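You operate a simulated robot arm through the tools that you are given. There is no shell and no other tool. Be economical: measure what you need, move in short steps, check, and stop when the job is done.

You are at the controls of a simulated two-armed robot. One attempt, no reset.

## Task
Change the air dryer's dirty filter for the type on its plate.
Fine: switch off first, dirty filter into the black reject tray, switch on again last.

Only the result counts: the job must be done as asked and must still hold three seconds after the hand-in. Knocking over, shifting, dropping, spilling or breaking anything else fails it.

## Robot
Two 6-joint arms with two-finger parallel grippers on one trunk, on a base that drives. Base frame: it is fixed to the floor where the robot stands at the start and does not move with it; the origin is under the middle of the robot, x ahead of it, y to its left, z up. Lengths are in m, angles in degrees, forces in N, time in s.
The left shoulder is at the start at [0.28, 0.185, 1.23], the right one opposite. With the tool pointing down near the work surface each hand reaches from about 0.48 to 0.92 m from the robot's upright axis, wherever it stands, measured 20 degrees to its own side. Places, roughly: blue filter holder [0.5, 0.1, 0.9]; dryer dial [0.7, 0.1, 1.1]; dryer switch [0.7, 0, 1.1]; dryer tank drawer [0.7, 0.1, 0.9]; filter slot of the air dryer [0.8, 0.1, 1.2]; grey filter holder [0.5, 0.2, 0.9]; inside of the black reject tray [0.6, 0.6, 0.9]. Payload 1.57 kg a hand.
The TCP of each hand is the grasp point between the finger pads, 0.03 m short of the fingertips. In the tool frame z runs along the fingers and y along their closing line. The gripper opens to 0.08 m. The fingers are 0.017 m wide and 0.012 m thick; the gripper's body (0.04 by 0.082 m) begins 0.08 m behind the TCP.
Orientation is told as [roll, pitch, yaw] about the base's x, y, z axes, in that order, counted from this pose: with the fingers straight down and closing along the base's y, the tool's x points along the base's -x, its y along +y and its z along -z.

## Interface
- The arms move only by the tool send_rows. It takes "left_motion", "right_motion" or both (then of equal length, played together; a hand with none holds still); each is one flat list of numbers, 7 for each row, row after row: the shift along the base's x, y, z in units of 50 mm (1.0 is 50 mm), then the turn, a rotation vector about the base's x, y, z in units of 6 degrees (1.0 is 6 degrees), then the opening, from 0 (shut) to 1 (fully open). In form: [tx, ty, tz, rx, ry, rz, claw, tx, ty, tz, rx, ry, rz, claw, ...]. A call has 1 to 10 rows; each row shifts and turns the commanded pose from where the row before left it. A call with a number of a shift or a turn outside -1 to 1 is refused whole. Each row takes 0.2 s and may step no farther than 0.05 m and 8.6 degrees from the row before; otherwise, or with a gripper value out of range, the whole call is refused. A pose out of reach is approached as far as the arm can. The call stops where the force on the tool passes 90 N (or 10 N more than at its start, if that is more) or the arm is blocked; 0.2 s more then pass. Each finger travels about 0.153 m/s and halts on what it meets, pressing with about 22 N; the grip force reading is that of the motor and also rises with nothing between the fingers. The clock runs only during rows and for 0.2 s after the last one: add rows that do not move to give the fingers time. The reply holds the time, the measured pose of the TCP, the force on the tool along the base axes, the opening and the grip force, in the units named above and with some noise, with the torque about the TCP (base axes, N m) and any sound that the robot's microphone picked up.
- Cameras (640 x 400 px; columns grow to the right, rows downward): "scene" is now at [0.2415, 0.0251, 1.6819]; the picture's right is [0.29, -0.96, 0.00], its down [-0.63, -0.19, -0.75] and it looks along [0.72, 0.22, -0.66] (base axes); focal length 276 px, centre (320, 200). "left" rides on the left gripper at [0.072, 0.007, -0.122] in its tool frame; the picture's right is [-0.09, 1.00, 0.00], its down [-0.84, -0.08, -0.54] and it looks along [-0.54, -0.05, 0.84] (tool axes); focal length 238 px, centre (320, 200). "right" rides on the right gripper at [0.072, -0.007, -0.122] in its tool frame; the picture's right is [0.09, 1.00, 0.00], its down [-0.84, 0.08, -0.54] and it looks along [-0.54, 0.05, 0.84] (tool axes); focal length 238 px, centre (320, 200). There is no depth. A picture from a camera that has moved, and an enlarged one, comes with that camera's place and axes in the base frame and with its lens.
- camera(camera): a new picture of that camera. The clock stands still meanwhile.
- raise_lower(by): slides the trunk up (or, below 0, down) by that many m; the arms and the scene camera ride with it, the base frame stays. It gives what a move gives, with no picture.
- drive_base(legs): drives the robot by 1 to 6 legs, each [ahead, turn to the left] in m and degrees, along the robot's own axes; the way and the turn of a leg run together, so that a leg with both is an arc; at most 1.5 m and 180 degrees a leg. The arms and the cameras ride along, it lands a little off, and it stops where it bumps. It gives what a move gives.
- pan_tilt(pan, tilt): turns the head with the scene camera to pan (to the left, within 86 degrees either way) and tilt (down, from -29 to 69), counted from straight ahead of the robot. It gives what a move gives.
- close_up(camera, box): a new picture of the part [left, top, right, bottom] of that camera's present view, enlarged. The clock stands still meanwhile.
- finish_job(): hands the job in; it is judged then, once.

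Work in short steps. Places have to be worked out from the pictures, the camera data and where the tool is seen: move nearer, look again, correct. Check each grasp and each placing, and mend what went wrong. You have 120 turns and 100 pictures in all, those below and enlarged ones among them. Open the grippers and draw the arms clear of the work before you hand the job in, unless the task says otherwise; then end with one line.

The tools are called as name(argument=value, ...) on one line, values as JSON. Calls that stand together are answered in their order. send_rows: Moves the arms, as the interface text tells. Its arguments: {"type":"object","properties":{"left_motion":{"type":"array","items":{"type":"number"}},"right_motion":{"type":"array","items":{"type":"number"}}},"required":[]} The other tools are called the same way: raise_lower (by) slides the trunk up or down; drive_base (legs) drives the base; pan_tilt (pan, tilt) turns the head that bears the scene camera; camera (camera) takes a picture; close_up (camera, box) takes an enlarged picture of a part of a camera's view; finish_job () hands the job in.

At the start:

```text
time_s: 0.0
left_tool_pos: [0.4833, 0.3817, 1.4148]
left_ee_rot: [0.1, 0.0, -0.1]
left_ft_force: [-1.3, 0.0, -0.2]
left_moment: [0.02, -0.01, 0.03]
left_grip_width: 0.0801
left_gripper_force: 0.1
right_tool_pos: [0.613, -0.0756, 1.4844]
right_ee_rot: [0.0, 0.0, 0.0]
right_ft_force: [-0.3, 0.7, 0.1]
right_moment: [-0.04, -0.02, 0.0]
right_grip_width: 0.08
right_gripper_force: 0.1
trunk travel left (down, up): [-0.925, 0.065]
robot x, y, heading: [0.0012, 0.0031, 0.2]
head pan, tilt: [16.7, 41.3]
```

scene: 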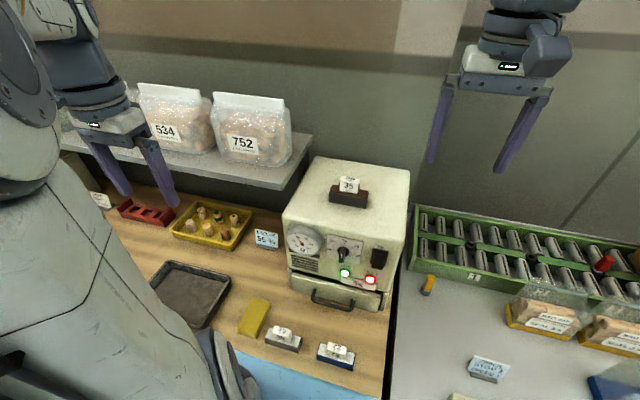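
right: 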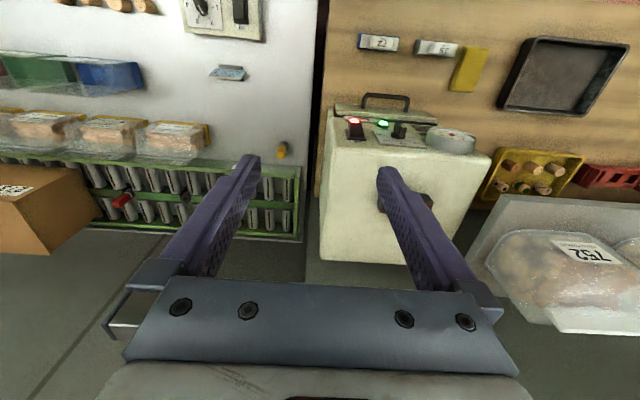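
left: 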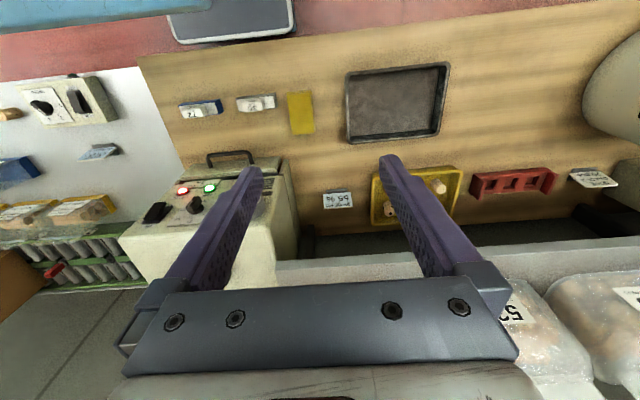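

I start with enlarged pictures of the dryer and the filter holders to read labels.

close_up(camera="scene", box=[270, 150, 420, 310])

close_up(camera="scene", box=[230, 290, 390, 390])

```text
2.50 times, centred on (345, 230) of scene
camera zoom: at [0.2415, 0.0251, 1.6819], right [0.29, -0.96, 0.0], down [-0.63, -0.19, -0.75], along [0.72, 0.22, -0.66], focal length 691 px, centre (258, 125)
```

zoom: 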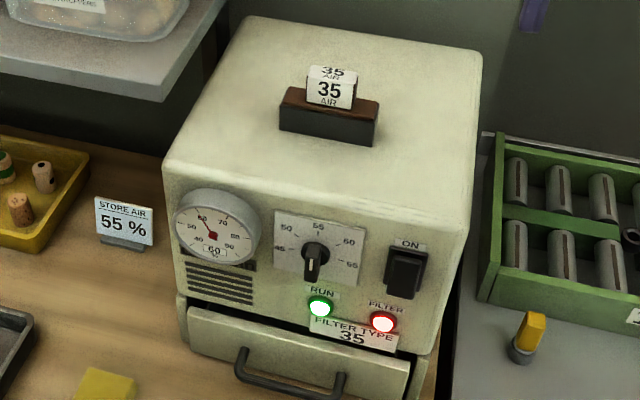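

```text
4.00 times, centred on (310, 340) of scene
camera zoom: at [0.2415, 0.0251, 1.6819], right [0.29, -0.96, 0.0], down [-0.63, -0.19, -0.75], along [0.72, 0.22, -0.66], focal length 1106 px, centre (360, -360)
```

zoom: 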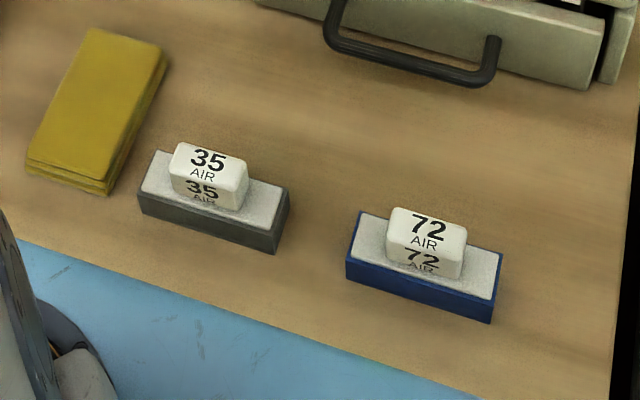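

The plate says 35, and the grey holder carries the 35. I look closer at the switch and the installed filter.

close_up(camera="scene", box=[335, 220, 415, 300])

close_up(camera="right", box=[320, 80, 500, 220])

close_up(camera="left", box=[110, 70, 310, 270])

```text
5.00 times, centred on (375, 260) of scene
camera zoom: at [0.2415, 0.0251, 1.6819], right [0.29, -0.96, 0.0], down [-0.63, -0.19, -0.75], along [0.72, 0.22, -0.66], focal length 1383 px, centre (45, -100)
```

zoom: 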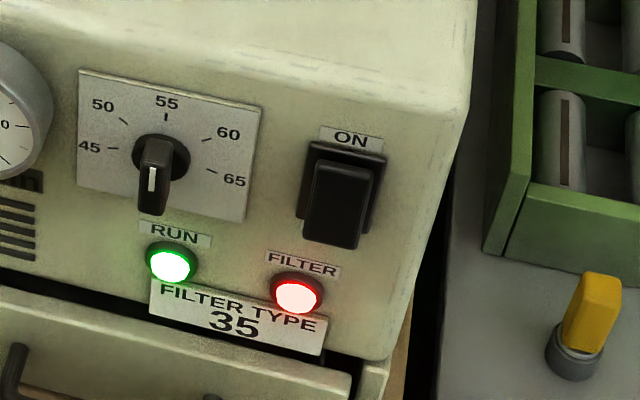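

```text
2.86 times, centred on (410, 150) of right
camera zoom: at [0.5409, -0.082, 1.6049], right [-0.09, 1.0, 0.0], down [0.84, 0.08, 0.54], along [0.54, 0.05, -0.84], focal length 681 px, centre (63, 343)
```

zoom: 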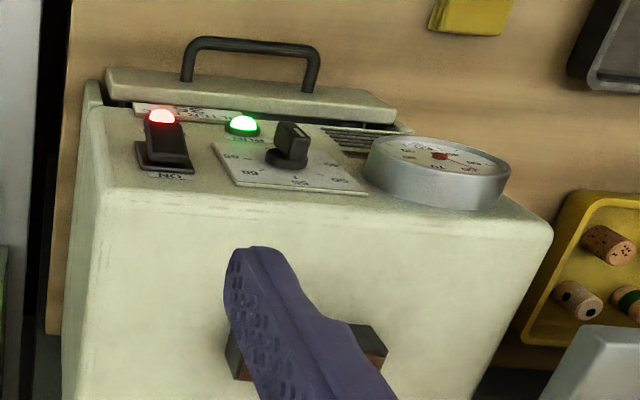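

```text
2.00 times, centred on (210, 170) of left
camera zoom: at [0.4125, 0.3878, 1.5377], right [0.09, 1.0, 0.0], down [0.84, -0.08, 0.54], along [0.54, -0.05, -0.84], focal length 477 px, centre (540, 260)
```

zoom: 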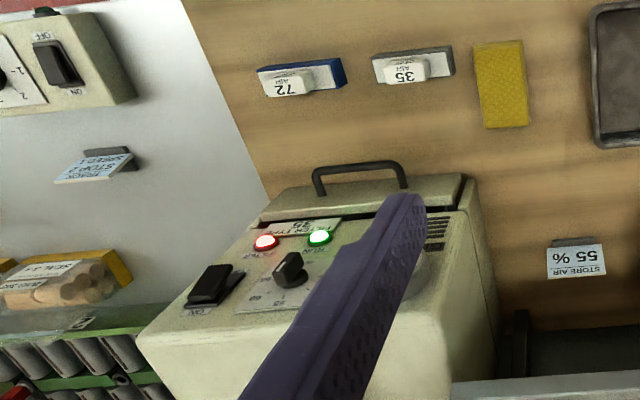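

The rocker has its top (ON) pressed in, at about (0.678, 0.006, 1.12) on a near-vertical face, so off means pressing its lower half. I bring the right hand, shut and tilted 45° forward, in front of it.

send_rows(right_motion=[-0.1325, 0.204, -0.711, 0, -0.9375, 0, 0, -0.1325, 0.204, -0.711, 0, -0.9375, 0, 0, -0.1325, 0.204, -0.711, 0, -0.9375, 0, 0, -0.1325, 0.204, -0.711, 0, -0.9375, 0, 0, -0.1325, 0.204, -0.711, 0, -0.9375, 0, 0, -0.1325, 0.204, -0.711, 0, -0.9375, 0, 0, -0.1325, 0.204, -0.711, 0, -0.9375, 0, 0, -0.1325, 0.204, -0.711, 0, -0.9375, 0, 0])

camera(camera="right")

camera(camera="scene")

```text
time_s: 1.8
left_tool_pos: [0.4841, 0.3812, 1.4155]
left_ee_rot: [0.0, 0.0, 0.0]
left_ft_force: [0.0, 0.0, -0.6]
left_moment: [0.0, -0.02, -0.05]
left_grip_width: 0.0802
left_gripper_force: 0.0
right_tool_pos: [0.5716, 0.0236, 1.2005]
right_ee_rot: [-0.3, -44.9, 0.2]
right_ft_force: [-0.3, 0.2, -0.3]
right_moment: [0.02, 0.02, 0.0]
right_grip_width: 0.0002
right_gripper_force: 21.3
right hand out of reach, approached as far as the arm can: row 8
trunk travel left (down, up): [-0.925, 0.065]
robot x, y, heading: [-0.0014, -0.0011, 0.0]
head pan, tilt: [16.7, 41.3]
```

```text
91 pictures are left
camera right: at [0.4328, 0.0161, 1.2365], right [-0.07, 1.0, -0.07], down [0.21, 0.08, 0.97], along [0.98, 0.05, -0.22], focal length 238 px, centre (320, 200)
```

right: 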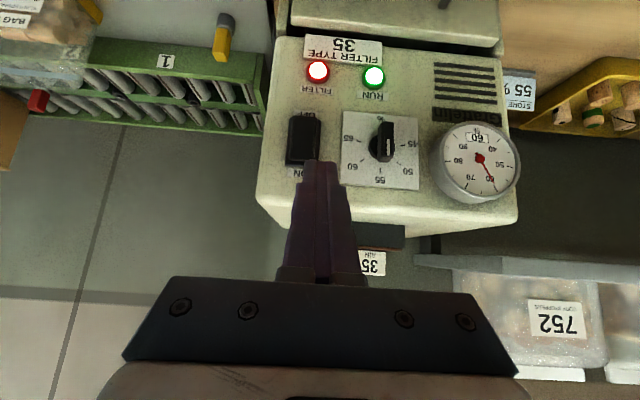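

```text
90 pictures are left
camera scene: at [0.2414, 0.0251, 1.6819], right [0.29, -0.96, 0.0], down [-0.63, -0.19, -0.75], along [0.72, 0.22, -0.66], focal length 276 px, centre (320, 200)
```

scene: 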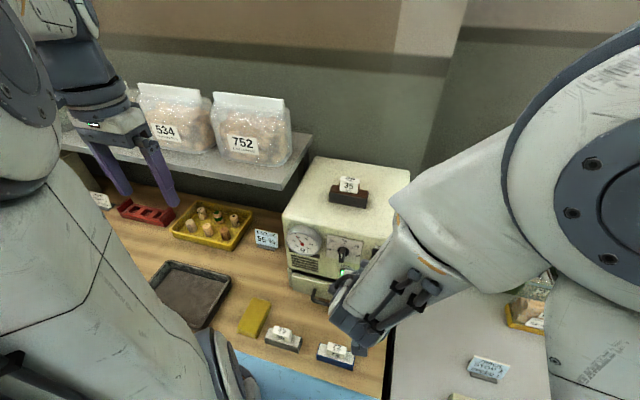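

The rocker spans z ≈ 1.092–1.142 at y ≈ 0.005, with OFF at the bottom. I move the hand down and forward to just short of its lower half.

send_rows(right_motion=[0.3, -0.124, -0.57, 0, 0, 0, 0, 0.384, -0.124, -0.57, 0, 0, 0, 0, 0.384, -0.124, -0.57, 0, 0, 0, 0])

camera(camera="right")

```text
time_s: 2.6
left_tool_pos: [0.4842, 0.3814, 1.4154]
left_ee_rot: [0.0, 0.0, -0.1]
left_ft_force: [-0.4, 0.0, 0.1]
left_moment: [0.02, 0.0, -0.01]
left_grip_width: 0.0799
left_gripper_force: 0.1
right_tool_pos: [0.6332, 0.0179, 1.1346]
right_ee_rot: [-0.5, -44.8, 0.3]
right_ft_force: [0.1, -1.1, 0.6]
right_moment: [-0.06, 0.02, -0.02]
right_grip_width: 0.0
right_gripper_force: 21.8
right hand out of reach, approached as far as the arm can: row 2, 3
trunk travel left (down, up): [-0.925, 0.065]
robot x, y, heading: [-0.0039, 0.0016, -0.3]
head pan, tilt: [16.7, 41.3]
```

```text
89 pictures are left
camera right: at [0.4961, 0.012, 1.1698], right [-0.06, 1.0, -0.07], down [0.21, 0.08, 0.97], along [0.97, 0.05, -0.22], focal length 238 px, centre (320, 200)
```

right: 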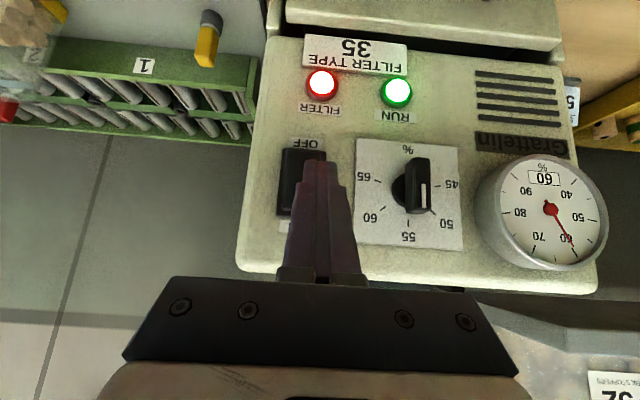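

The arm is folded too near its shoulder, so I back the base off by 0.08 m for more room; the hand moves straight away from the dryer.

drive_base(legs=[[-0.08, 0]])

```text
time_s: 3.7
left_tool_pos: [0.4021, 0.3828, 1.4157]
left_ee_rot: [0.0, 0.0, 0.1]
left_ft_force: [0.1, -0.4, -0.3]
left_moment: [-0.02, 0.01, 0.01]
left_grip_width: 0.0799
left_gripper_force: 0.0
right_tool_pos: [0.5506, 0.0191, 1.1339]
right_ee_rot: [-0.5, -44.7, 0.4]
right_ft_force: [0.8, -0.1, -0.4]
right_moment: [0.02, -0.01, -0.02]
right_grip_width: 0.0001
right_gripper_force: 20.8
trunk travel left (down, up): [-0.925, 0.065]
robot x, y, heading: [-0.0844, 0.0022, 0.1]
head pan, tilt: [16.7, 41.3]
```

Now I approach to just short of contact at the lower half of the rocker.

send_rows(right_motion=[0.5, -0.1, -0.13, 0, 0, 0, 0, 0.5, -0.1, -0.13, 0, 0, 0, 0, 0.5, -0.08, -0.12, 0, 0, 0, 0])

camera(camera="right")

```text
time_s: 4.5
left_tool_pos: [0.4016, 0.3827, 1.4156]
left_ee_rot: [0.0, 0.0, 0.0]
left_ft_force: [0.1, -0.9, -0.3]
left_moment: [0.04, 0.01, -0.01]
left_grip_width: 0.08
left_gripper_force: 0.1
right_tool_pos: [0.626, 0.0056, 1.1153]
right_ee_rot: [-0.7, -44.9, 0.4]
right_ft_force: [0.4, -0.6, 1.2]
right_moment: [0.01, 0.03, -0.03]
right_grip_width: 0.0
right_gripper_force: 21.5
trunk travel left (down, up): [-0.925, 0.065]
robot x, y, heading: [-0.0807, 0.001, 0.0]
head pan, tilt: [16.7, 41.3]
```

```text
88 pictures are left
camera right: at [0.4888, -0.0014, 1.1506], right [-0.07, 1.0, -0.07], down [0.21, 0.08, 0.97], along [0.97, 0.05, -0.22], focal length 238 px, centre (320, 200)
```

right: 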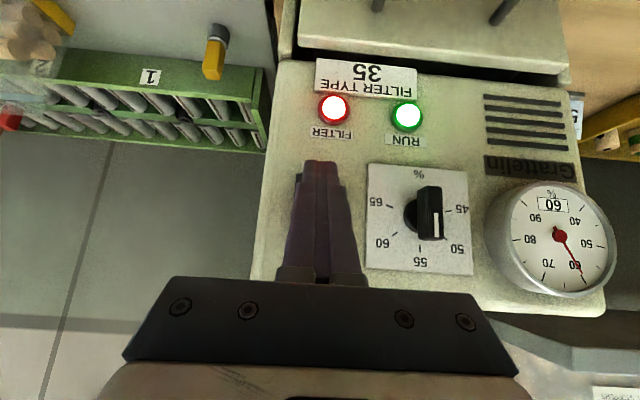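

Aligned: the fingertip covers the lower part of the switch. I press forward in small rows.

send_rows(right_motion=[0.2, 0, 0, 0, 0, 0, 0, 0.15, 0, 0, 0, 0, 0, 0, 0.1, 0, 0, 0, 0, 0, 0])

```text
time_s: 5.3
left_tool_pos: [0.4013, 0.3818, 1.4157]
left_ee_rot: [0.0, 0.0, 0.1]
left_ft_force: [0.1, 0.5, -0.5]
left_moment: [0.0, 0.01, -0.02]
left_grip_width: 0.0799
left_gripper_force: 0.0
right_tool_pos: [0.6493, 0.0054, 1.1174]
right_ee_rot: [-0.5, -44.6, 0.4]
right_ft_force: [-1.0, 0.4, -0.5]
right_moment: [0.05, 0.03, 0.02]
right_grip_width: 0.0002
right_gripper_force: 21.1
trunk travel left (down, up): [-0.925, 0.065]
robot x, y, heading: [-0.0811, 0.0023, 0.2]
head pan, tilt: [16.7, 41.3]
```

No contact yet; I continue.

send_rows(right_motion=[0.1, 0, 0, 0, 0, 0, 0, 0.1, 0, 0, 0, 0, 0, 0])

camera(camera="right")

```text
time_s: 5.9
left_tool_pos: [0.3969, 0.383, 1.4184]
left_ee_rot: [0.0, -0.2, 0.1]
left_ft_force: [0.7, 0.4, 0.5]
left_moment: [0.03, 0.01, 0.04]
left_grip_width: 0.0801
left_gripper_force: 0.0
right_tool_pos: [0.6501, 0.0044, 1.1154]
right_ee_rot: [-0.9, -43.8, 1.0]
right_ft_force: [-53.2, 2.1, 10.0]
right_moment: [0.06, 0.59, 0.08]
right_grip_width: 0.0001
right_gripper_force: 21.4
trunk travel left (down, up): [-0.925, 0.065]
robot x, y, heading: [-0.0841, 0.0011, -0.2]
head pan, tilt: [16.7, 41.3]
```

```text
87 pictures are left
camera right: at [0.5137, -0.0021, 1.1518], right [-0.07, 0.99, -0.07], down [0.23, 0.09, 0.97], along [0.97, 0.05, -0.23], focal length 238 px, centre (320, 200)
```

right: 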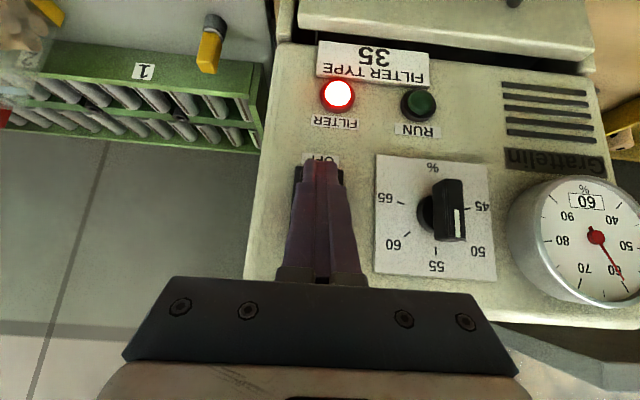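

The RUN lamp went out: it is off. I draw the right hand back and to the right to clear the way.

send_rows(right_motion=[-0.6, 0, 0, 0, 0, 0, 0, -0.7, -0.3, 0.1, 0, 0, 0, 0, -0.3, -0.9, 0.2, 0, 0, 0, 0, 0, -1, 0.3, 0, 0, 0, 0, 0, -0.9, 0.3, 0, 0, 0, 0], left_motion=[0, 0, 0, 0, 0, 0, 1, 0, 0, 0, 0, 0, 0, 1, 0.3, -0.9, 0, 0, 0, 0, 1, 0.4, -0.9, 0, 0, 0, 0, 1, 0.4, -0.9, 0, 0, 0, 0, 1])

camera(camera="scene")

camera(camera="left")

```text
refused: row 4 steps farther than a row can; nothing moved
```

```text
86 pictures are left
camera scene: at [0.1556, 0.0257, 1.6826], right [0.29, -0.96, 0.0], down [-0.63, -0.19, -0.75], along [0.72, 0.22, -0.66], focal length 276 px, centre (320, 200)
```

scene: 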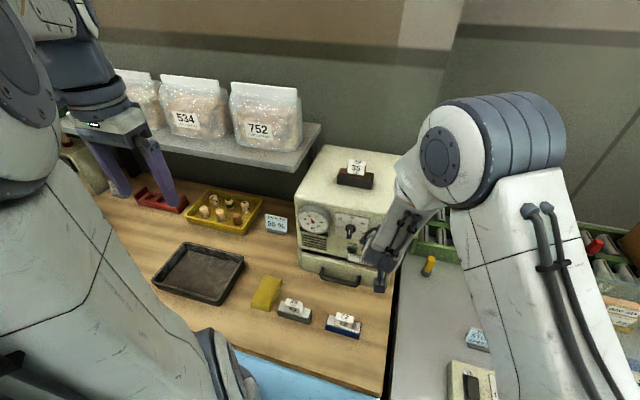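

```text
85 pictures are left
camera left: at [0.3261, 0.3888, 1.539], right [0.09, 1.0, 0.0], down [0.84, -0.08, 0.54], along [0.54, -0.05, -0.84], focal length 238 px, centre (320, 200)
```

left: 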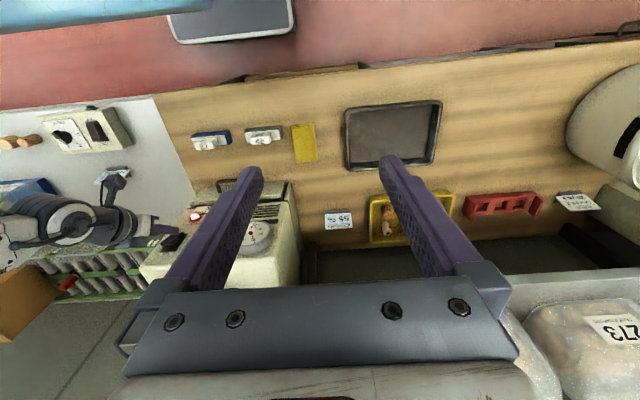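

One row was too long; I shorten the rows and move the left hand towards a viewpoint over the slot at the same time.

send_rows(right_motion=[-0.6, 0, 0, 0, 0, 0, 0, -0.7, -0.3, 0.1, 0, 0, 0, 0, -0.3, -0.8, 0.2, 0, 0, 0, 0, 0, -0.9, 0.3, 0, 0, 0, 0, 0, -0.9, 0.3, 0, 0, 0, 0, 0, 0, 0, 0, 0, 0, 0, 0, 0, 0, 0, 0, 0, 0, 0, 0, 0, 0, 0, 0, 0, 0, 0, 0, 0, 0, 0, 0, 0, 0, 0, 0, 0, 0, 0], left_motion=[0, 0, 0, 0, 0, 0, 1, 0, 0, 0.3, 0, 0, 0, 1, 0.7, -0.645, 0, 0, 0, 0, 1, 0.7, -0.645, 0, 0, 0, 0, 1, 0.7, -0.645, 0, 0, 0, 0, 1, 0.7, -0.645, 0, 0, 0, 0, 1, 0.7, -0.645, 0, 0, 0, 0, 1, 0.7, -0.645, 0, 0, 0, 0, 1, 0.7, -0.645, 0, 0, 0, 0, 1, 0.7, -0.645, 0, 0, 0, 0, 1])

camera(camera="scene")

camera(camera="left")

```text
time_s: 8.1
left_tool_pos: [0.6805, 0.1206, 1.435]
left_ee_rot: [0.0, 0.0, 0.1]
left_ft_force: [0.0, -0.8, -0.5]
left_moment: [0.05, 0.0, -0.01]
left_grip_width: 0.0801
left_gripper_force: 0.0
right_tool_pos: [0.5958, -0.1215, 1.1845]
right_ee_rot: [-1.3, -44.5, 0.7]
right_ft_force: [-0.1, -0.1, -0.2]
right_moment: [-0.01, -0.01, -0.04]
right_grip_width: 0.0
right_gripper_force: 21.1
right hand out of reach, approached as far as the arm can: row 2, 3, 4, 5
trunk travel left (down, up): [-0.925, 0.065]
robot x, y, heading: [-0.0818, -0.0023, -0.0]
head pan, tilt: [16.7, 41.3]
```

```text
84 pictures are left
camera scene: at [0.1602, 0.0255, 1.6818], right [0.29, -0.96, 0.0], down [-0.63, -0.19, -0.75], along [0.72, 0.22, -0.66], focal length 276 px, centre (320, 200)
```

scene: 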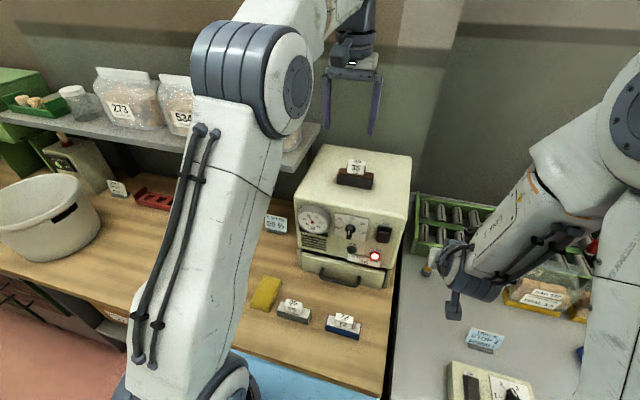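

```text
83 pictures are left
camera left: at [0.61, 0.1269, 1.5565], right [0.09, 1.0, 0.0], down [0.84, -0.08, 0.54], along [0.54, -0.05, -0.84], focal length 238 px, centre (320, 200)
```

left: 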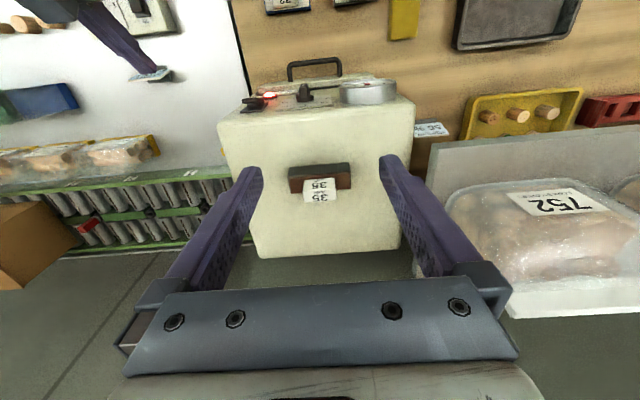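

I zoom in on the installed filter.

close_up(camera="left", box=[260, 140, 380, 220])

close_up(camera="scene", box=[325, 145, 385, 195])

```text
5.00 times, centred on (320, 180) of left
camera zoom: at [0.61, 0.1269, 1.5565], right [0.09, 1.0, 0.0], down [0.84, -0.08, 0.54], along [0.54, -0.05, -0.84], focal length 1192 px, centre (320, 300)
```

zoom: 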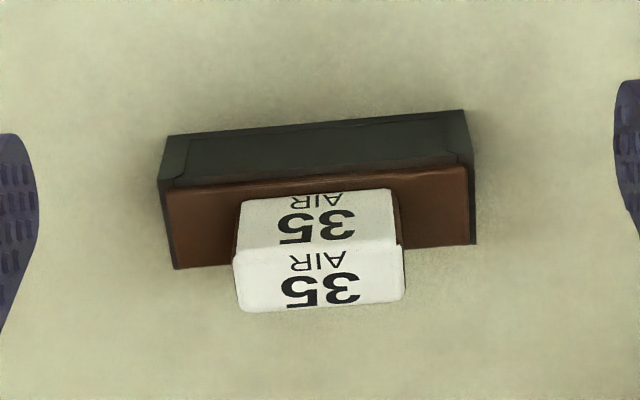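

```text
8.00 times, centred on (355, 170) of scene
camera zoom: at [0.1602, 0.0255, 1.6818], right [0.29, -0.96, 0.0], down [-0.63, -0.19, -0.75], along [0.72, 0.22, -0.66], focal length 2212 px, centre (40, 440)
```

zoom: 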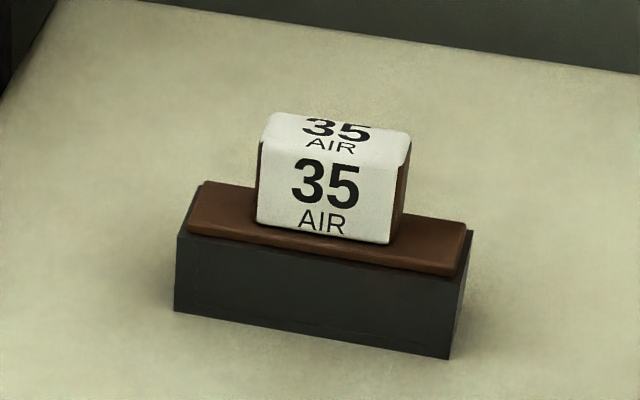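

The handle is about 46 mm wide (y), 17 mm thick, 30 mm tall, centred at ≈ (0.789, 0.111), top z ≈ 1.267, aligned with y. I move the open left hand over it and partly down.

send_rows(left_motion=[0.723, -0.064, 0, 0, 0, 0, 1, 0.723, -0.064, 0, 0, 0, 0, 1, 0.723, -0.064, 0, 0, 0, 0, 1, 0, 0, -0.8, 0, 0, 0, 1, 0, 0, -0.8, 0, 0, 0, 1, 0, 0, -0.7, 0, 0, 0, 1])

camera(camera="left")

close_up(camera="scene", box=[285, 100, 445, 200])

```text
time_s: 9.5
left_tool_pos: [0.7377, 0.1189, 1.293]
left_ee_rot: [0.0, -0.1, 0.1]
left_ft_force: [0.6, 0.2, 0.3]
left_moment: [0.02, -0.03, -0.01]
left_grip_width: 0.0799
left_gripper_force: 0.1
left hand out of reach, approached as far as the arm can: row 2, 3
right_tool_pos: [0.5951, -0.1216, 1.1854]
right_ee_rot: [-1.4, -44.6, 0.8]
right_ft_force: [0.4, 0.1, -0.1]
right_moment: [0.0, 0.01, 0.0]
right_grip_width: 0.0
right_gripper_force: 21.2
trunk travel left (down, up): [-0.925, 0.065]
robot x, y, heading: [-0.081, 0.0007, 0.2]
head pan, tilt: [16.7, 41.3]
```

```text
80 pictures are left
camera left: at [0.667, 0.1258, 1.4149], right [0.09, 1.0, 0.0], down [0.84, -0.08, 0.54], along [0.54, -0.05, -0.84], focal length 238 px, centre (320, 200)
```

left: 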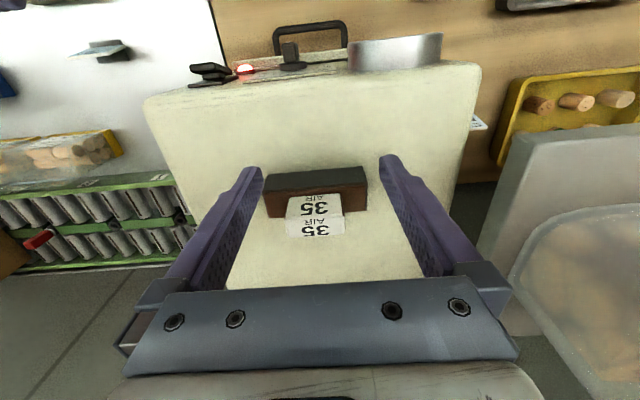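

```text
4.00 times, centred on (365, 150) of scene
camera zoom: at [0.1599, 0.0255, 1.6819], right [0.29, -0.96, 0.0], down [-0.63, -0.19, -0.75], along [0.72, 0.22, -0.66], focal length 1106 px, centre (140, 400)
```

zoom: 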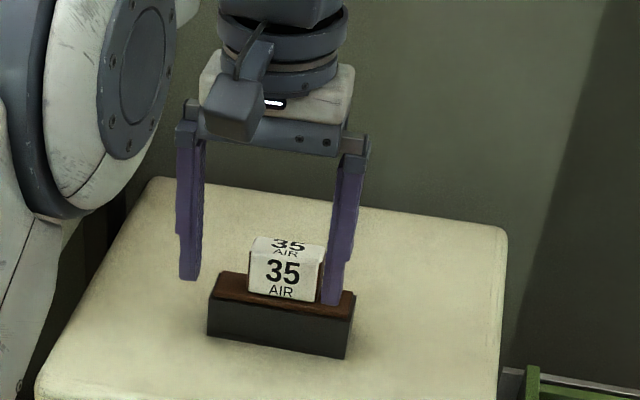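

The estimate is confirmed (front-top edge at x≈0.780, y≈0.111). The commanded x was clipped by reach; here lower down I try to move forward again.

send_rows(left_motion=[0.5, -0.08, 0.1, 0, 0, 0, 1, 0.53, -0.08, 0, 0, 0, 0, 1])

```text
time_s: 10.1
left_tool_pos: [0.7859, 0.112, 1.295]
left_ee_rot: [0.0, 0.1, 0.1]
left_ft_force: [-0.1, 0.4, 0.5]
left_moment: [-0.01, -0.02, -0.02]
left_grip_width: 0.0802
left_gripper_force: 0.0
left hand out of reach, approached as far as the arm can: row 2
right_tool_pos: [0.5953, -0.1211, 1.184]
right_ee_rot: [-1.2, -44.6, 0.8]
right_ft_force: [0.1, -0.3, -0.3]
right_moment: [-0.03, 0.02, 0.0]
right_grip_width: 0.0001
right_gripper_force: 21.8
trunk travel left (down, up): [-0.925, 0.065]
robot x, y, heading: [-0.0804, -0.0017, 0.1]
head pan, tilt: [16.7, 41.3]
```

It is right at the reach limit, where lifting straight up would fail. I draw the hand back and up, then drive the base 0.07 m forward.

send_rows(left_motion=[-0.6, 0, 0.3, 0, 0, 0, 1, -0.7, 0, 0.4, 0, 0, 0, 1], right_motion=[-0.5, -0.3, 0.3, 0, 0, 0, 0, -0.5, -0.3, 0.3, 0, 0, 0, 0])

drive_base(legs=[[0.07, 0]])

```text
time_s: 10.7
left_tool_pos: [0.7173, 0.111, 1.3325]
left_ee_rot: [0.0, -0.1, 0.1]
left_ft_force: [0.3, -0.8, -0.3]
left_moment: [-0.03, 0.0, 0.0]
left_grip_width: 0.08
left_gripper_force: 0.0
right_tool_pos: [0.5963, -0.1444, 1.2214]
right_ee_rot: [-0.6, -44.6, 0.4]
right_ft_force: [0.5, -0.8, -0.3]
right_moment: [-0.01, -0.01, 0.0]
right_grip_width: 0.0
right_gripper_force: 20.8
right hand out of reach, approached as far as the arm can: row 1, 2
trunk travel left (down, up): [-0.925, 0.065]
robot x, y, heading: [-0.0809, 0.0012, 0.0]
head pan, tilt: [16.7, 41.3]
```

```text
time_s: 11.7
left_tool_pos: [0.7871, 0.1089, 1.3322]
left_ee_rot: [-0.1, 0.1, 0.0]
left_ft_force: [-1.1, -0.3, -0.3]
left_moment: [0.0, 0.01, -0.01]
left_grip_width: 0.0801
left_gripper_force: 0.1
right_tool_pos: [0.6674, -0.1445, 1.2188]
right_ee_rot: [-0.6, -44.7, 0.3]
right_ft_force: [-0.6, 0.5, -0.1]
right_moment: [-0.03, -0.02, 0.01]
right_grip_width: 0.0002
right_gripper_force: 21.4
trunk travel left (down, up): [-0.925, 0.065]
robot x, y, heading: [-0.011, -0.0012, -0.1]
head pan, tilt: [16.7, 41.3]
```

The hand is above the handle; I lower it 60 mm and check before closing.

send_rows(left_motion=[0.04, 0.04, -0.6, 0, 0, 0, 1, 0, 0, -0.6, 0, 0, 0, 1])

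camera(camera="left")

close_up(camera="scene", box=[270, 120, 430, 220])

```text
time_s: 12.3
left_tool_pos: [0.7897, 0.1103, 1.2715]
left_ee_rot: [-0.1, 0.0, 0.1]
left_ft_force: [0.9, -0.5, 0.5]
left_moment: [-0.01, -0.01, 0.05]
left_grip_width: 0.08
left_gripper_force: 0.1
right_tool_pos: [0.6673, -0.1455, 1.2193]
right_ee_rot: [-0.6, -44.5, 0.3]
right_ft_force: [-0.7, 0.3, -0.9]
right_moment: [0.01, 0.0, 0.0]
right_grip_width: 0.0
right_gripper_force: 21.3
trunk travel left (down, up): [-0.925, 0.065]
robot x, y, heading: [-0.0125, -0.0023, -0.1]
head pan, tilt: [16.7, 41.3]
```

```text
78 pictures are left
camera left: at [0.7185, 0.1173, 1.3932], right [0.09, 1.0, 0.0], down [0.84, -0.08, 0.54], along [0.54, -0.05, -0.84], focal length 238 px, centre (320, 200)
```

left: 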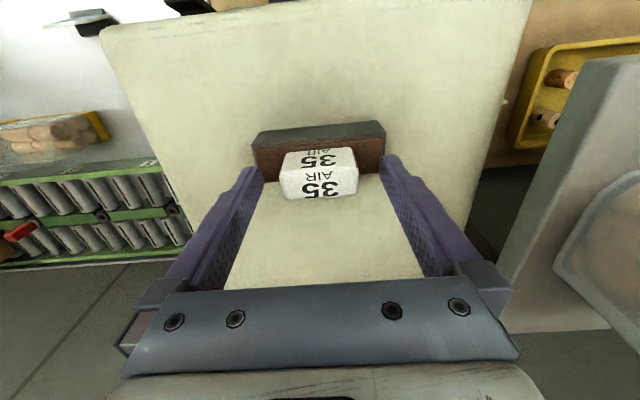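

```text
4.00 times, centred on (350, 170) of scene
camera zoom: at [0.2307, 0.0253, 1.6818], right [0.29, -0.96, 0.0], down [-0.63, -0.19, -0.75], along [0.72, 0.22, -0.66], focal length 1106 px, centre (200, 320)
```

zoom: 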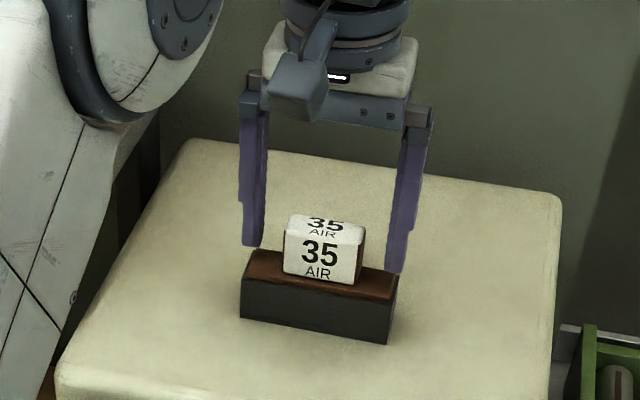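

The fingers straddle the handle; I close.

send_rows(left_motion=[0, 0, 0, 0, 0, 0, 0, 0, 0, 0, 0, 0, 0, 0])

camera(camera="left")

```text
time_s: 12.9
left_tool_pos: [0.7897, 0.1105, 1.2716]
left_ee_rot: [0.0, 0.0, 0.1]
left_ft_force: [-0.3, -0.1, -0.2]
left_moment: [0.02, 0.0, 0.03]
left_grip_width: 0.0491
left_gripper_force: 22.8
right_tool_pos: [0.6667, -0.1445, 1.2199]
right_ee_rot: [-0.7, -44.6, 0.2]
right_ft_force: [-0.3, -0.1, 0.8]
right_moment: [-0.02, 0.0, -0.01]
right_grip_width: 0.0
right_gripper_force: 21.4
trunk travel left (down, up): [-0.925, 0.065]
robot x, y, heading: [-0.0111, 0.0009, 0.2]
head pan, tilt: [16.7, 41.3]
```

```text
76 pictures are left
camera left: at [0.7182, 0.1173, 1.3935], right [0.09, 1.0, 0.0], down [0.84, -0.08, 0.54], along [0.54, -0.05, -0.84], focal length 238 px, centre (320, 200)
```

left: 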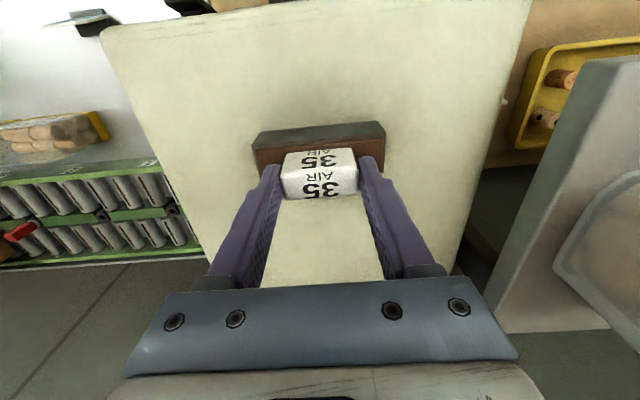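

Gripped (49 mm). I lift straight up slowly by 40 mm.

send_rows(left_motion=[0, 0, 0.2, 0, 0, 0, 0, 0, 0, 0.3, 0, 0, 0, 0, 0, 0, 0.3, 0, 0, 0, 0])

close_up(camera="scene", box=[270, 100, 430, 220])

```text
time_s: 13.7
left_tool_pos: [0.791, 0.1101, 1.3112]
left_ee_rot: [0.0, 0.1, 0.0]
left_ft_force: [0.6, 0.1, -0.6]
left_moment: [-0.01, -0.01, 0.01]
left_grip_width: 0.0489
left_gripper_force: 22.0
right_tool_pos: [0.6657, -0.1442, 1.2187]
right_ee_rot: [-0.6, -44.6, 0.3]
right_ft_force: [0.5, 0.1, 0.0]
right_moment: [-0.02, 0.0, -0.01]
right_grip_width: 0.0
right_gripper_force: 21.0
trunk travel left (down, up): [-0.925, 0.065]
robot x, y, heading: [-0.0129, -0.001, -0.0]
head pan, tilt: [16.7, 41.3]
```

```text
3.33 times, centred on (350, 160) of scene
camera zoom: at [0.2304, 0.0253, 1.6819], right [0.29, -0.96, 0.0], down [-0.63, -0.19, -0.75], along [0.72, 0.22, -0.66], focal length 922 px, centre (220, 333)
```

zoom: 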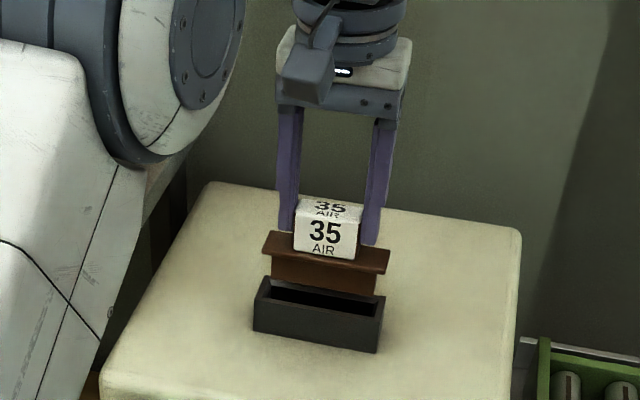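

The filter is out cleanly (handle, flange, short body). I lift further, draw back from the dryer and swing over towards the reject tray, staying clear of the shelf.

send_rows(left_motion=[0, 0, 0.8, 0, 0, 0, 0, -0.9, 0, 0.1, 0, 0, 0, 0, -0.9, 0.2, 0, 0, 0, 0, 0, -0.9, 0.3, 0, 0, 0, 0, 0, -0.9, 0.3, 0, 0, 0, 0, 0, -0.7, 0.6, 0, 0, 0, 0, 0, -0.5, 0.8, 0, 0, 0, 0, 0, 0, 0.9, 0, 0, 0, 0, 0, 0, 0.9, 0, 0, 0, 0, 0, 0, 0.9, 0, 0, 0, 0, 0])

send_rows(left_motion=[0, 0.9, 0, 0, 0, 0, 0, 0, 0.9, 0, 0, 0, 0, 0, 0, 0.9, 0, 0, 0, 0, 0, 0, 0, -0.8, 0, 0, 0, 0, 0, 0, -0.8, 0, 0, 0, 0])

camera(camera="scene")

camera(camera="left")

```text
time_s: 15.9
left_tool_pos: [0.552, 0.3601, 1.3569]
left_ee_rot: [0.0, 0.0, 0.0]
left_ft_force: [-0.8, -0.3, -0.4]
left_moment: [0.0, 0.02, -0.03]
left_grip_width: 0.0493
left_gripper_force: 22.2
right_tool_pos: [0.6664, -0.1438, 1.2199]
right_ee_rot: [-0.6, -44.6, 0.3]
right_ft_force: [0.4, 0.3, -0.1]
right_moment: [-0.01, 0.03, -0.01]
right_grip_width: 0.0
right_gripper_force: 21.3
trunk travel left (down, up): [-0.925, 0.065]
robot x, y, heading: [-0.0134, -0.0023, -0.2]
head pan, tilt: [16.7, 41.3]
```

```text
time_s: 17.1
left_tool_pos: [0.5494, 0.4898, 1.2763]
left_ee_rot: [0.2, -0.1, 0.0]
left_ft_force: [0.0, -0.8, -0.3]
left_moment: [0.01, 0.01, -0.01]
left_grip_width: 0.0493
left_gripper_force: 22.4
right_tool_pos: [0.6669, -0.1459, 1.2203]
right_ee_rot: [-0.7, -44.5, 0.3]
right_ft_force: [-0.5, -0.2, -0.1]
right_moment: [0.03, -0.02, -0.01]
right_grip_width: 0.0
right_gripper_force: 21.2
trunk travel left (down, up): [-0.925, 0.065]
robot x, y, heading: [-0.0056, -0.0003, -0.2]
head pan, tilt: [16.7, 41.3]
```

```text
74 pictures are left
camera scene: at [0.2304, 0.0253, 1.6819], right [0.29, -0.96, 0.0], down [-0.63, -0.19, -0.75], along [0.72, 0.22, -0.66], focal length 276 px, centre (320, 200)
```

scene: 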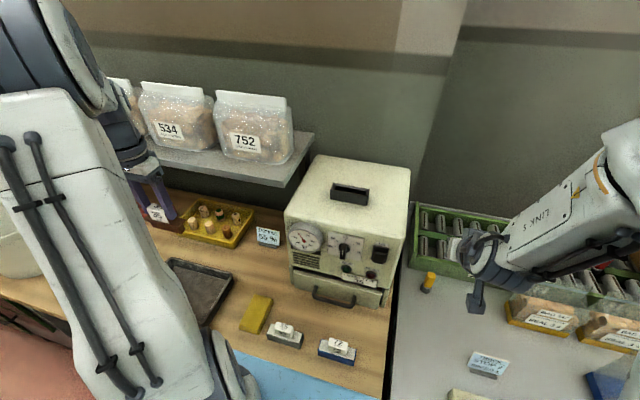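

```text
73 pictures are left
camera left: at [0.479, 0.4967, 1.3977], right [0.09, 1.0, 0.0], down [0.84, -0.08, 0.54], along [0.54, -0.05, -0.84], focal length 238 px, centre (320, 200)
```

left: 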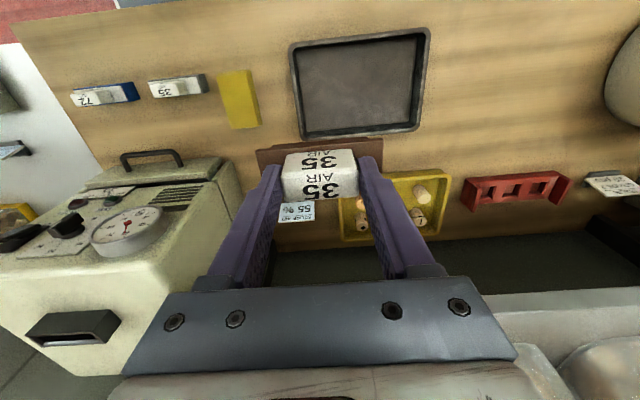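

The tray centre is at about (0.546, 0.57). I move above it and come down to z ≈ 1.03.

send_rows(left_motion=[0, 0.8, 0, 0, 0, 0, 0, 0, 0.8, 0, 0, 0, 0, 0, 0, 0, -0.8, 0, 0, 0, 0, 0, 0, -0.8, 0, 0, 0, 0, 0, 0, -0.8, 0, 0, 0, 0, 0, 0, -0.8, 0, 0, 0, 0, 0, 0, -0.8, 0, 0, 0, 0, 0, 0, -0.8, 0, 0, 0, 0])

camera(camera="left")

camera(camera="scene")

```text
time_s: 18.9
left_tool_pos: [0.5528, 0.5709, 1.0359]
left_ee_rot: [0.0, 0.0, 0.1]
left_ft_force: [-0.6, 0.3, 0.0]
left_moment: [-0.01, -0.01, -0.03]
left_grip_width: 0.0492
left_gripper_force: 22.0
right_tool_pos: [0.667, -0.1441, 1.2201]
right_ee_rot: [-0.5, -44.7, 0.3]
right_ft_force: [-0.2, -0.4, 0.3]
right_moment: [-0.02, 0.02, 0.0]
right_grip_width: 0.0
right_gripper_force: 21.2
trunk travel left (down, up): [-0.925, 0.065]
robot x, y, heading: [-0.0127, 0.0007, -0.0]
head pan, tilt: [16.7, 41.3]
```

```text
72 pictures are left
camera left: at [0.4821, 0.5777, 1.1584], right [0.09, 1.0, 0.0], down [0.84, -0.08, 0.54], along [0.54, -0.05, -0.84], focal length 238 px, centre (320, 200)
```

left: 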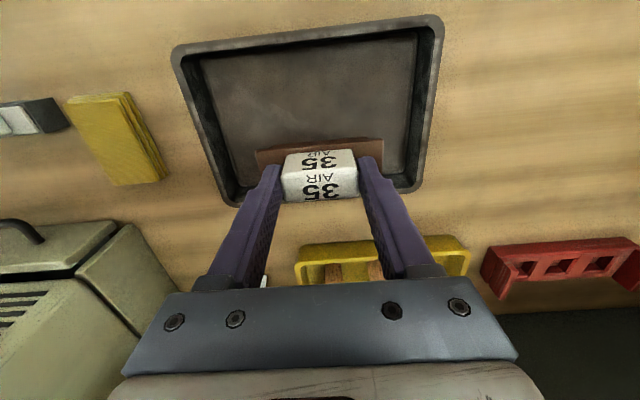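

```text
71 pictures are left
camera scene: at [0.2304, 0.0255, 1.6819], right [0.29, -0.96, 0.0], down [-0.63, -0.19, -0.75], along [0.72, 0.22, -0.66], focal length 276 px, centre (320, 200)
```

scene: 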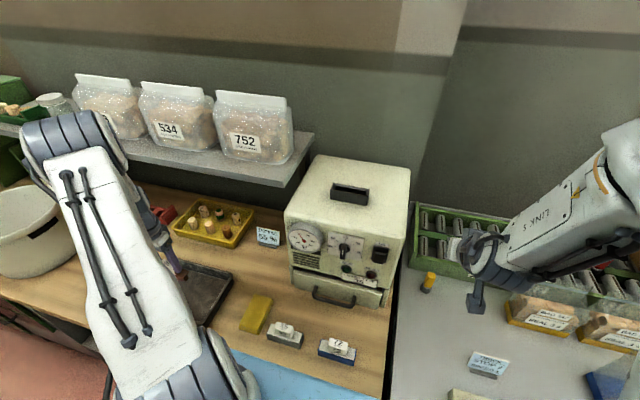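

Well centred over the tray. I lower further in small rows, watching the force.

send_rows(left_motion=[-0.15, 0, -0.4, 0, 0, 0, 0, 0, 0, -0.3, 0, 0, 0, 0, 0, 0, -0.2, 0, 0, 0, 0])

camera(camera="left")

```text
time_s: 19.7
left_tool_pos: [0.5429, 0.5722, 0.9909]
left_ee_rot: [0.0, 0.0, 0.0]
left_ft_force: [0.2, -0.5, -0.4]
left_moment: [-0.01, 0.03, 0.02]
left_grip_width: 0.049
left_gripper_force: 22.4
right_tool_pos: [0.6663, -0.1446, 1.2187]
right_ee_rot: [-0.6, -44.6, 0.4]
right_ft_force: [0.0, -0.2, -0.4]
right_moment: [-0.02, 0.02, 0.03]
right_grip_width: 0.0
right_gripper_force: 21.2
trunk travel left (down, up): [-0.925, 0.065]
robot x, y, heading: [-0.013, -0.0013, -0.0]
head pan, tilt: [16.7, 41.3]
```

```text
70 pictures are left
camera left: at [0.4724, 0.5781, 1.1143], right [0.09, 1.0, 0.0], down [0.84, -0.08, 0.54], along [0.54, -0.05, -0.84], focal length 238 px, centre (320, 200)
```

left: 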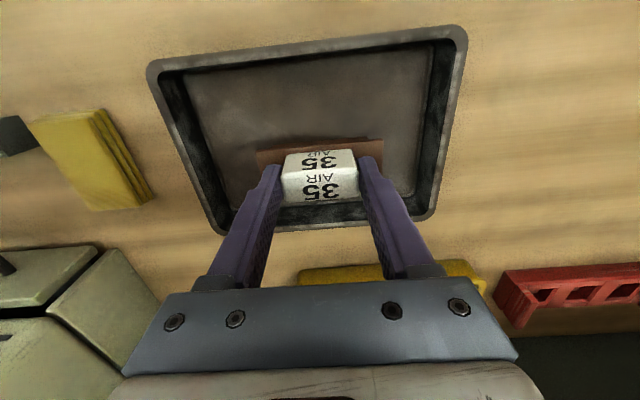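

Not touching yet; further down, small rows.

send_rows(left_motion=[0, 0, -0.2, 0, 0, 0, 0, 0, 0, -0.2, 0, 0, 0, 0, 0, 0, -0.15, 0, 0, 0, 0, 0, 0, 0, 0, 0, 0, 0])

```text
time_s: 20.7
left_tool_pos: [0.5432, 0.5711, 0.9651]
left_ee_rot: [0.1, 0.0, 0.1]
left_ft_force: [-0.6, -0.6, -1.4]
left_moment: [-0.01, 0.01, 0.01]
left_grip_width: 0.049
left_gripper_force: 21.6
right_tool_pos: [0.6668, -0.1434, 1.2192]
right_ee_rot: [-0.5, -44.6, 0.3]
right_ft_force: [-0.6, -0.5, -0.1]
right_moment: [-0.02, -0.02, -0.01]
right_grip_width: 0.0
right_gripper_force: 21.2
trunk travel left (down, up): [-0.925, 0.065]
robot x, y, heading: [-0.0104, -0.0025, 0.1]
head pan, tilt: [16.7, 41.3]
```

send_rows(left_motion=[0, 0, -0.1, 0, 0, 0, 0, 0, 0, -0.1, 0, 0, 0, 0, 0, 0, -0.1, 0, 0, 0, 0])

camera(camera="left")

```text
time_s: 21.5
left_tool_pos: [0.5429, 0.5731, 0.9488]
left_ee_rot: [0.1, -0.1, 0.1]
left_ft_force: [0.2, 0.6, -0.3]
left_moment: [0.0, -0.01, 0.01]
left_grip_width: 0.0492
left_gripper_force: 22.5
right_tool_pos: [0.6671, -0.1449, 1.219]
right_ee_rot: [-0.6, -44.7, 0.3]
right_ft_force: [0.0, 0.3, 0.2]
right_moment: [0.01, 0.0, -0.01]
right_grip_width: 0.0
right_gripper_force: 21.3
trunk travel left (down, up): [-0.925, 0.065]
robot x, y, heading: [-0.0117, -0.0004, 0.1]
head pan, tilt: [16.7, 41.3]
```

```text
69 pictures are left
camera left: at [0.4714, 0.5788, 1.0712], right [0.09, 1.0, 0.0], down [0.84, -0.08, 0.54], along [0.54, -0.05, -0.84], focal length 238 px, centre (320, 200)
```

left: 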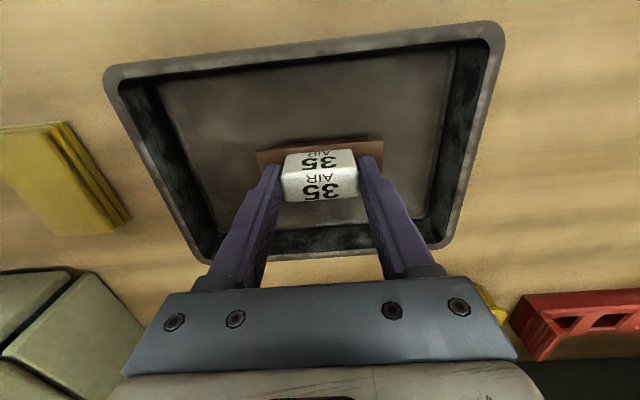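

Still no contact; I keep lowering gently.

send_rows(left_motion=[0, 0, -0.1, 0, 0, 0, 0, 0, 0, -0.1, 0, 0, 0, 0, 0, 0, -0.1, 0, 0, 0, 0, 0, 0, 0, 0, 0, 0, 0])

```text
time_s: 22.5
left_tool_pos: [0.5443, 0.573, 0.9353]
left_ee_rot: [0.1, -0.1, 0.0]
left_ft_force: [0.7, -1.7, 19.4]
left_moment: [-0.14, -0.11, 0.01]
left_grip_width: 0.0492
left_gripper_force: 21.9
right_tool_pos: [0.6668, -0.1456, 1.2206]
right_ee_rot: [-0.5, -44.7, 0.4]
right_ft_force: [0.2, 0.0, -0.7]
right_moment: [-0.01, 0.0, 0.01]
right_grip_width: 0.0002
right_gripper_force: 21.6
trunk travel left (down, up): [-0.925, 0.065]
robot x, y, heading: [-0.0132, -0.0012, 0.1]
head pan, tilt: [16.7, 41.3]
```

Floor contact at TCP z ≈ 0.936. I ease up a hair, open, and lift.

send_rows(left_motion=[0, 0, 0.03, 0, 0, 0, 0.4, 0, 0, 0, 0, 0, 0, 1, 0, 0, 0, 0, 0, 0, 1, 0, 0, 0.3, 0, 0, 0, 1, 0, 0, 0.6, 0, 0, 0, 1, 0, 0, 0.8, 0, 0, 0, 1])

camera(camera="left")

```text
time_s: 23.9
left_tool_pos: [0.5438, 0.5753, 1.0221]
left_ee_rot: [0.1, 0.1, -0.1]
left_ft_force: [-0.1, -0.8, -0.5]
left_moment: [0.03, 0.01, -0.02]
left_grip_width: 0.0799
left_gripper_force: 0.0
right_tool_pos: [0.666, -0.1447, 1.2195]
right_ee_rot: [-0.6, -44.6, 0.3]
right_ft_force: [-0.2, 0.0, 0.1]
right_moment: [-0.02, 0.05, -0.01]
right_grip_width: 0.0
right_gripper_force: 21.2
trunk travel left (down, up): [-0.925, 0.065]
robot x, y, heading: [-0.0112, 0.001, 0.0]
head pan, tilt: [16.7, 41.3]
```

```text
68 pictures are left
camera left: at [0.4726, 0.5815, 1.1436], right [0.09, 1.0, 0.0], down [0.84, -0.08, 0.54], along [0.54, -0.05, -0.84], focal length 238 px, centre (320, 200)
```

left: 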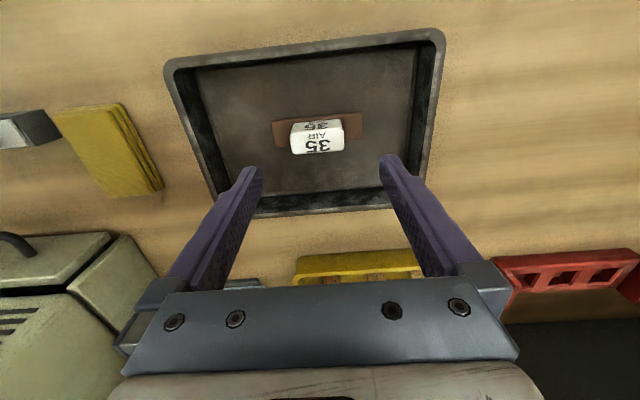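

The dirty filter stands in the tray. I raise the hand and move over the grey holder (≈ (0.517, 0.22)).

send_rows(left_motion=[0, 0, 0.9, 0, 0, 0, 1, 0, 0, 0.9, 0, 0, 0, 1, 0, -0.88, 0.1, 0, 0, 0, 1, 0, -0.88, 0.1, 0, 0, 0, 1, -0.1, -0.88, 0, 0, 0, 0, 1, -0.1, -0.88, 0, 0, 0, 0, 1, -0.1, -0.88, 0, 0, 0, 0, 1, -0.1, -0.88, 0, 0, 0, 0, 1, -0.1, -0.88, 0, 0, 0, 0, 1, -0.1, -0.88, 0, 0, 0, 0, 1])

camera(camera="left")

camera(camera="scene")

```text
time_s: 26.1
left_tool_pos: [0.5135, 0.2193, 1.1217]
left_ee_rot: [-0.1, 0.1, 0.1]
left_ft_force: [0.1, -0.5, 0.7]
left_moment: [-0.01, 0.0, -0.01]
left_grip_width: 0.0799
left_gripper_force: 0.1
right_tool_pos: [0.6669, -0.1441, 1.2205]
right_ee_rot: [-0.5, -44.5, 0.3]
right_ft_force: [0.3, 0.6, -0.7]
right_moment: [0.03, -0.01, -0.02]
right_grip_width: 0.0
right_gripper_force: 21.2
trunk travel left (down, up): [-0.925, 0.065]
robot x, y, heading: [-0.0132, -0.0006, 0.2]
head pan, tilt: [16.7, 41.3]
```

```text
67 pictures are left
camera left: at [0.4426, 0.2256, 1.2435], right [0.09, 1.0, 0.0], down [0.84, -0.08, 0.54], along [0.54, -0.05, -0.84], focal length 238 px, centre (320, 200)
```

left: 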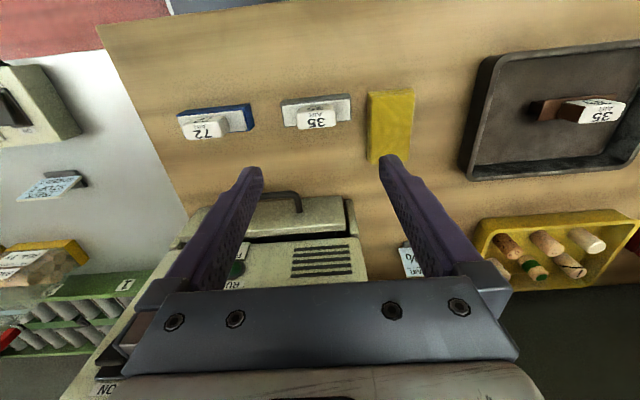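

```text
66 pictures are left
camera scene: at [0.2304, 0.0253, 1.6819], right [0.29, -0.96, 0.0], down [-0.63, -0.19, -0.75], along [0.72, 0.22, -0.66], focal length 276 px, centre (320, 200)
```

scene: 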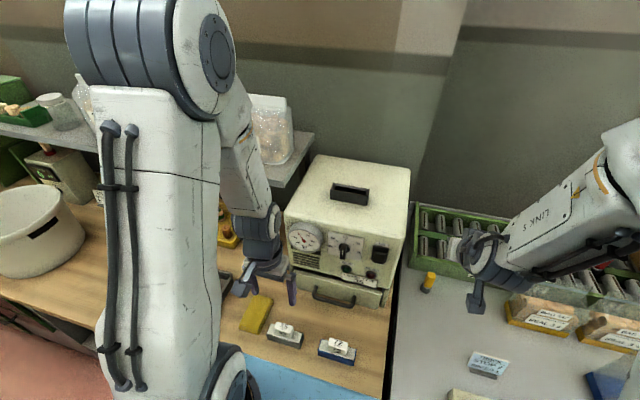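

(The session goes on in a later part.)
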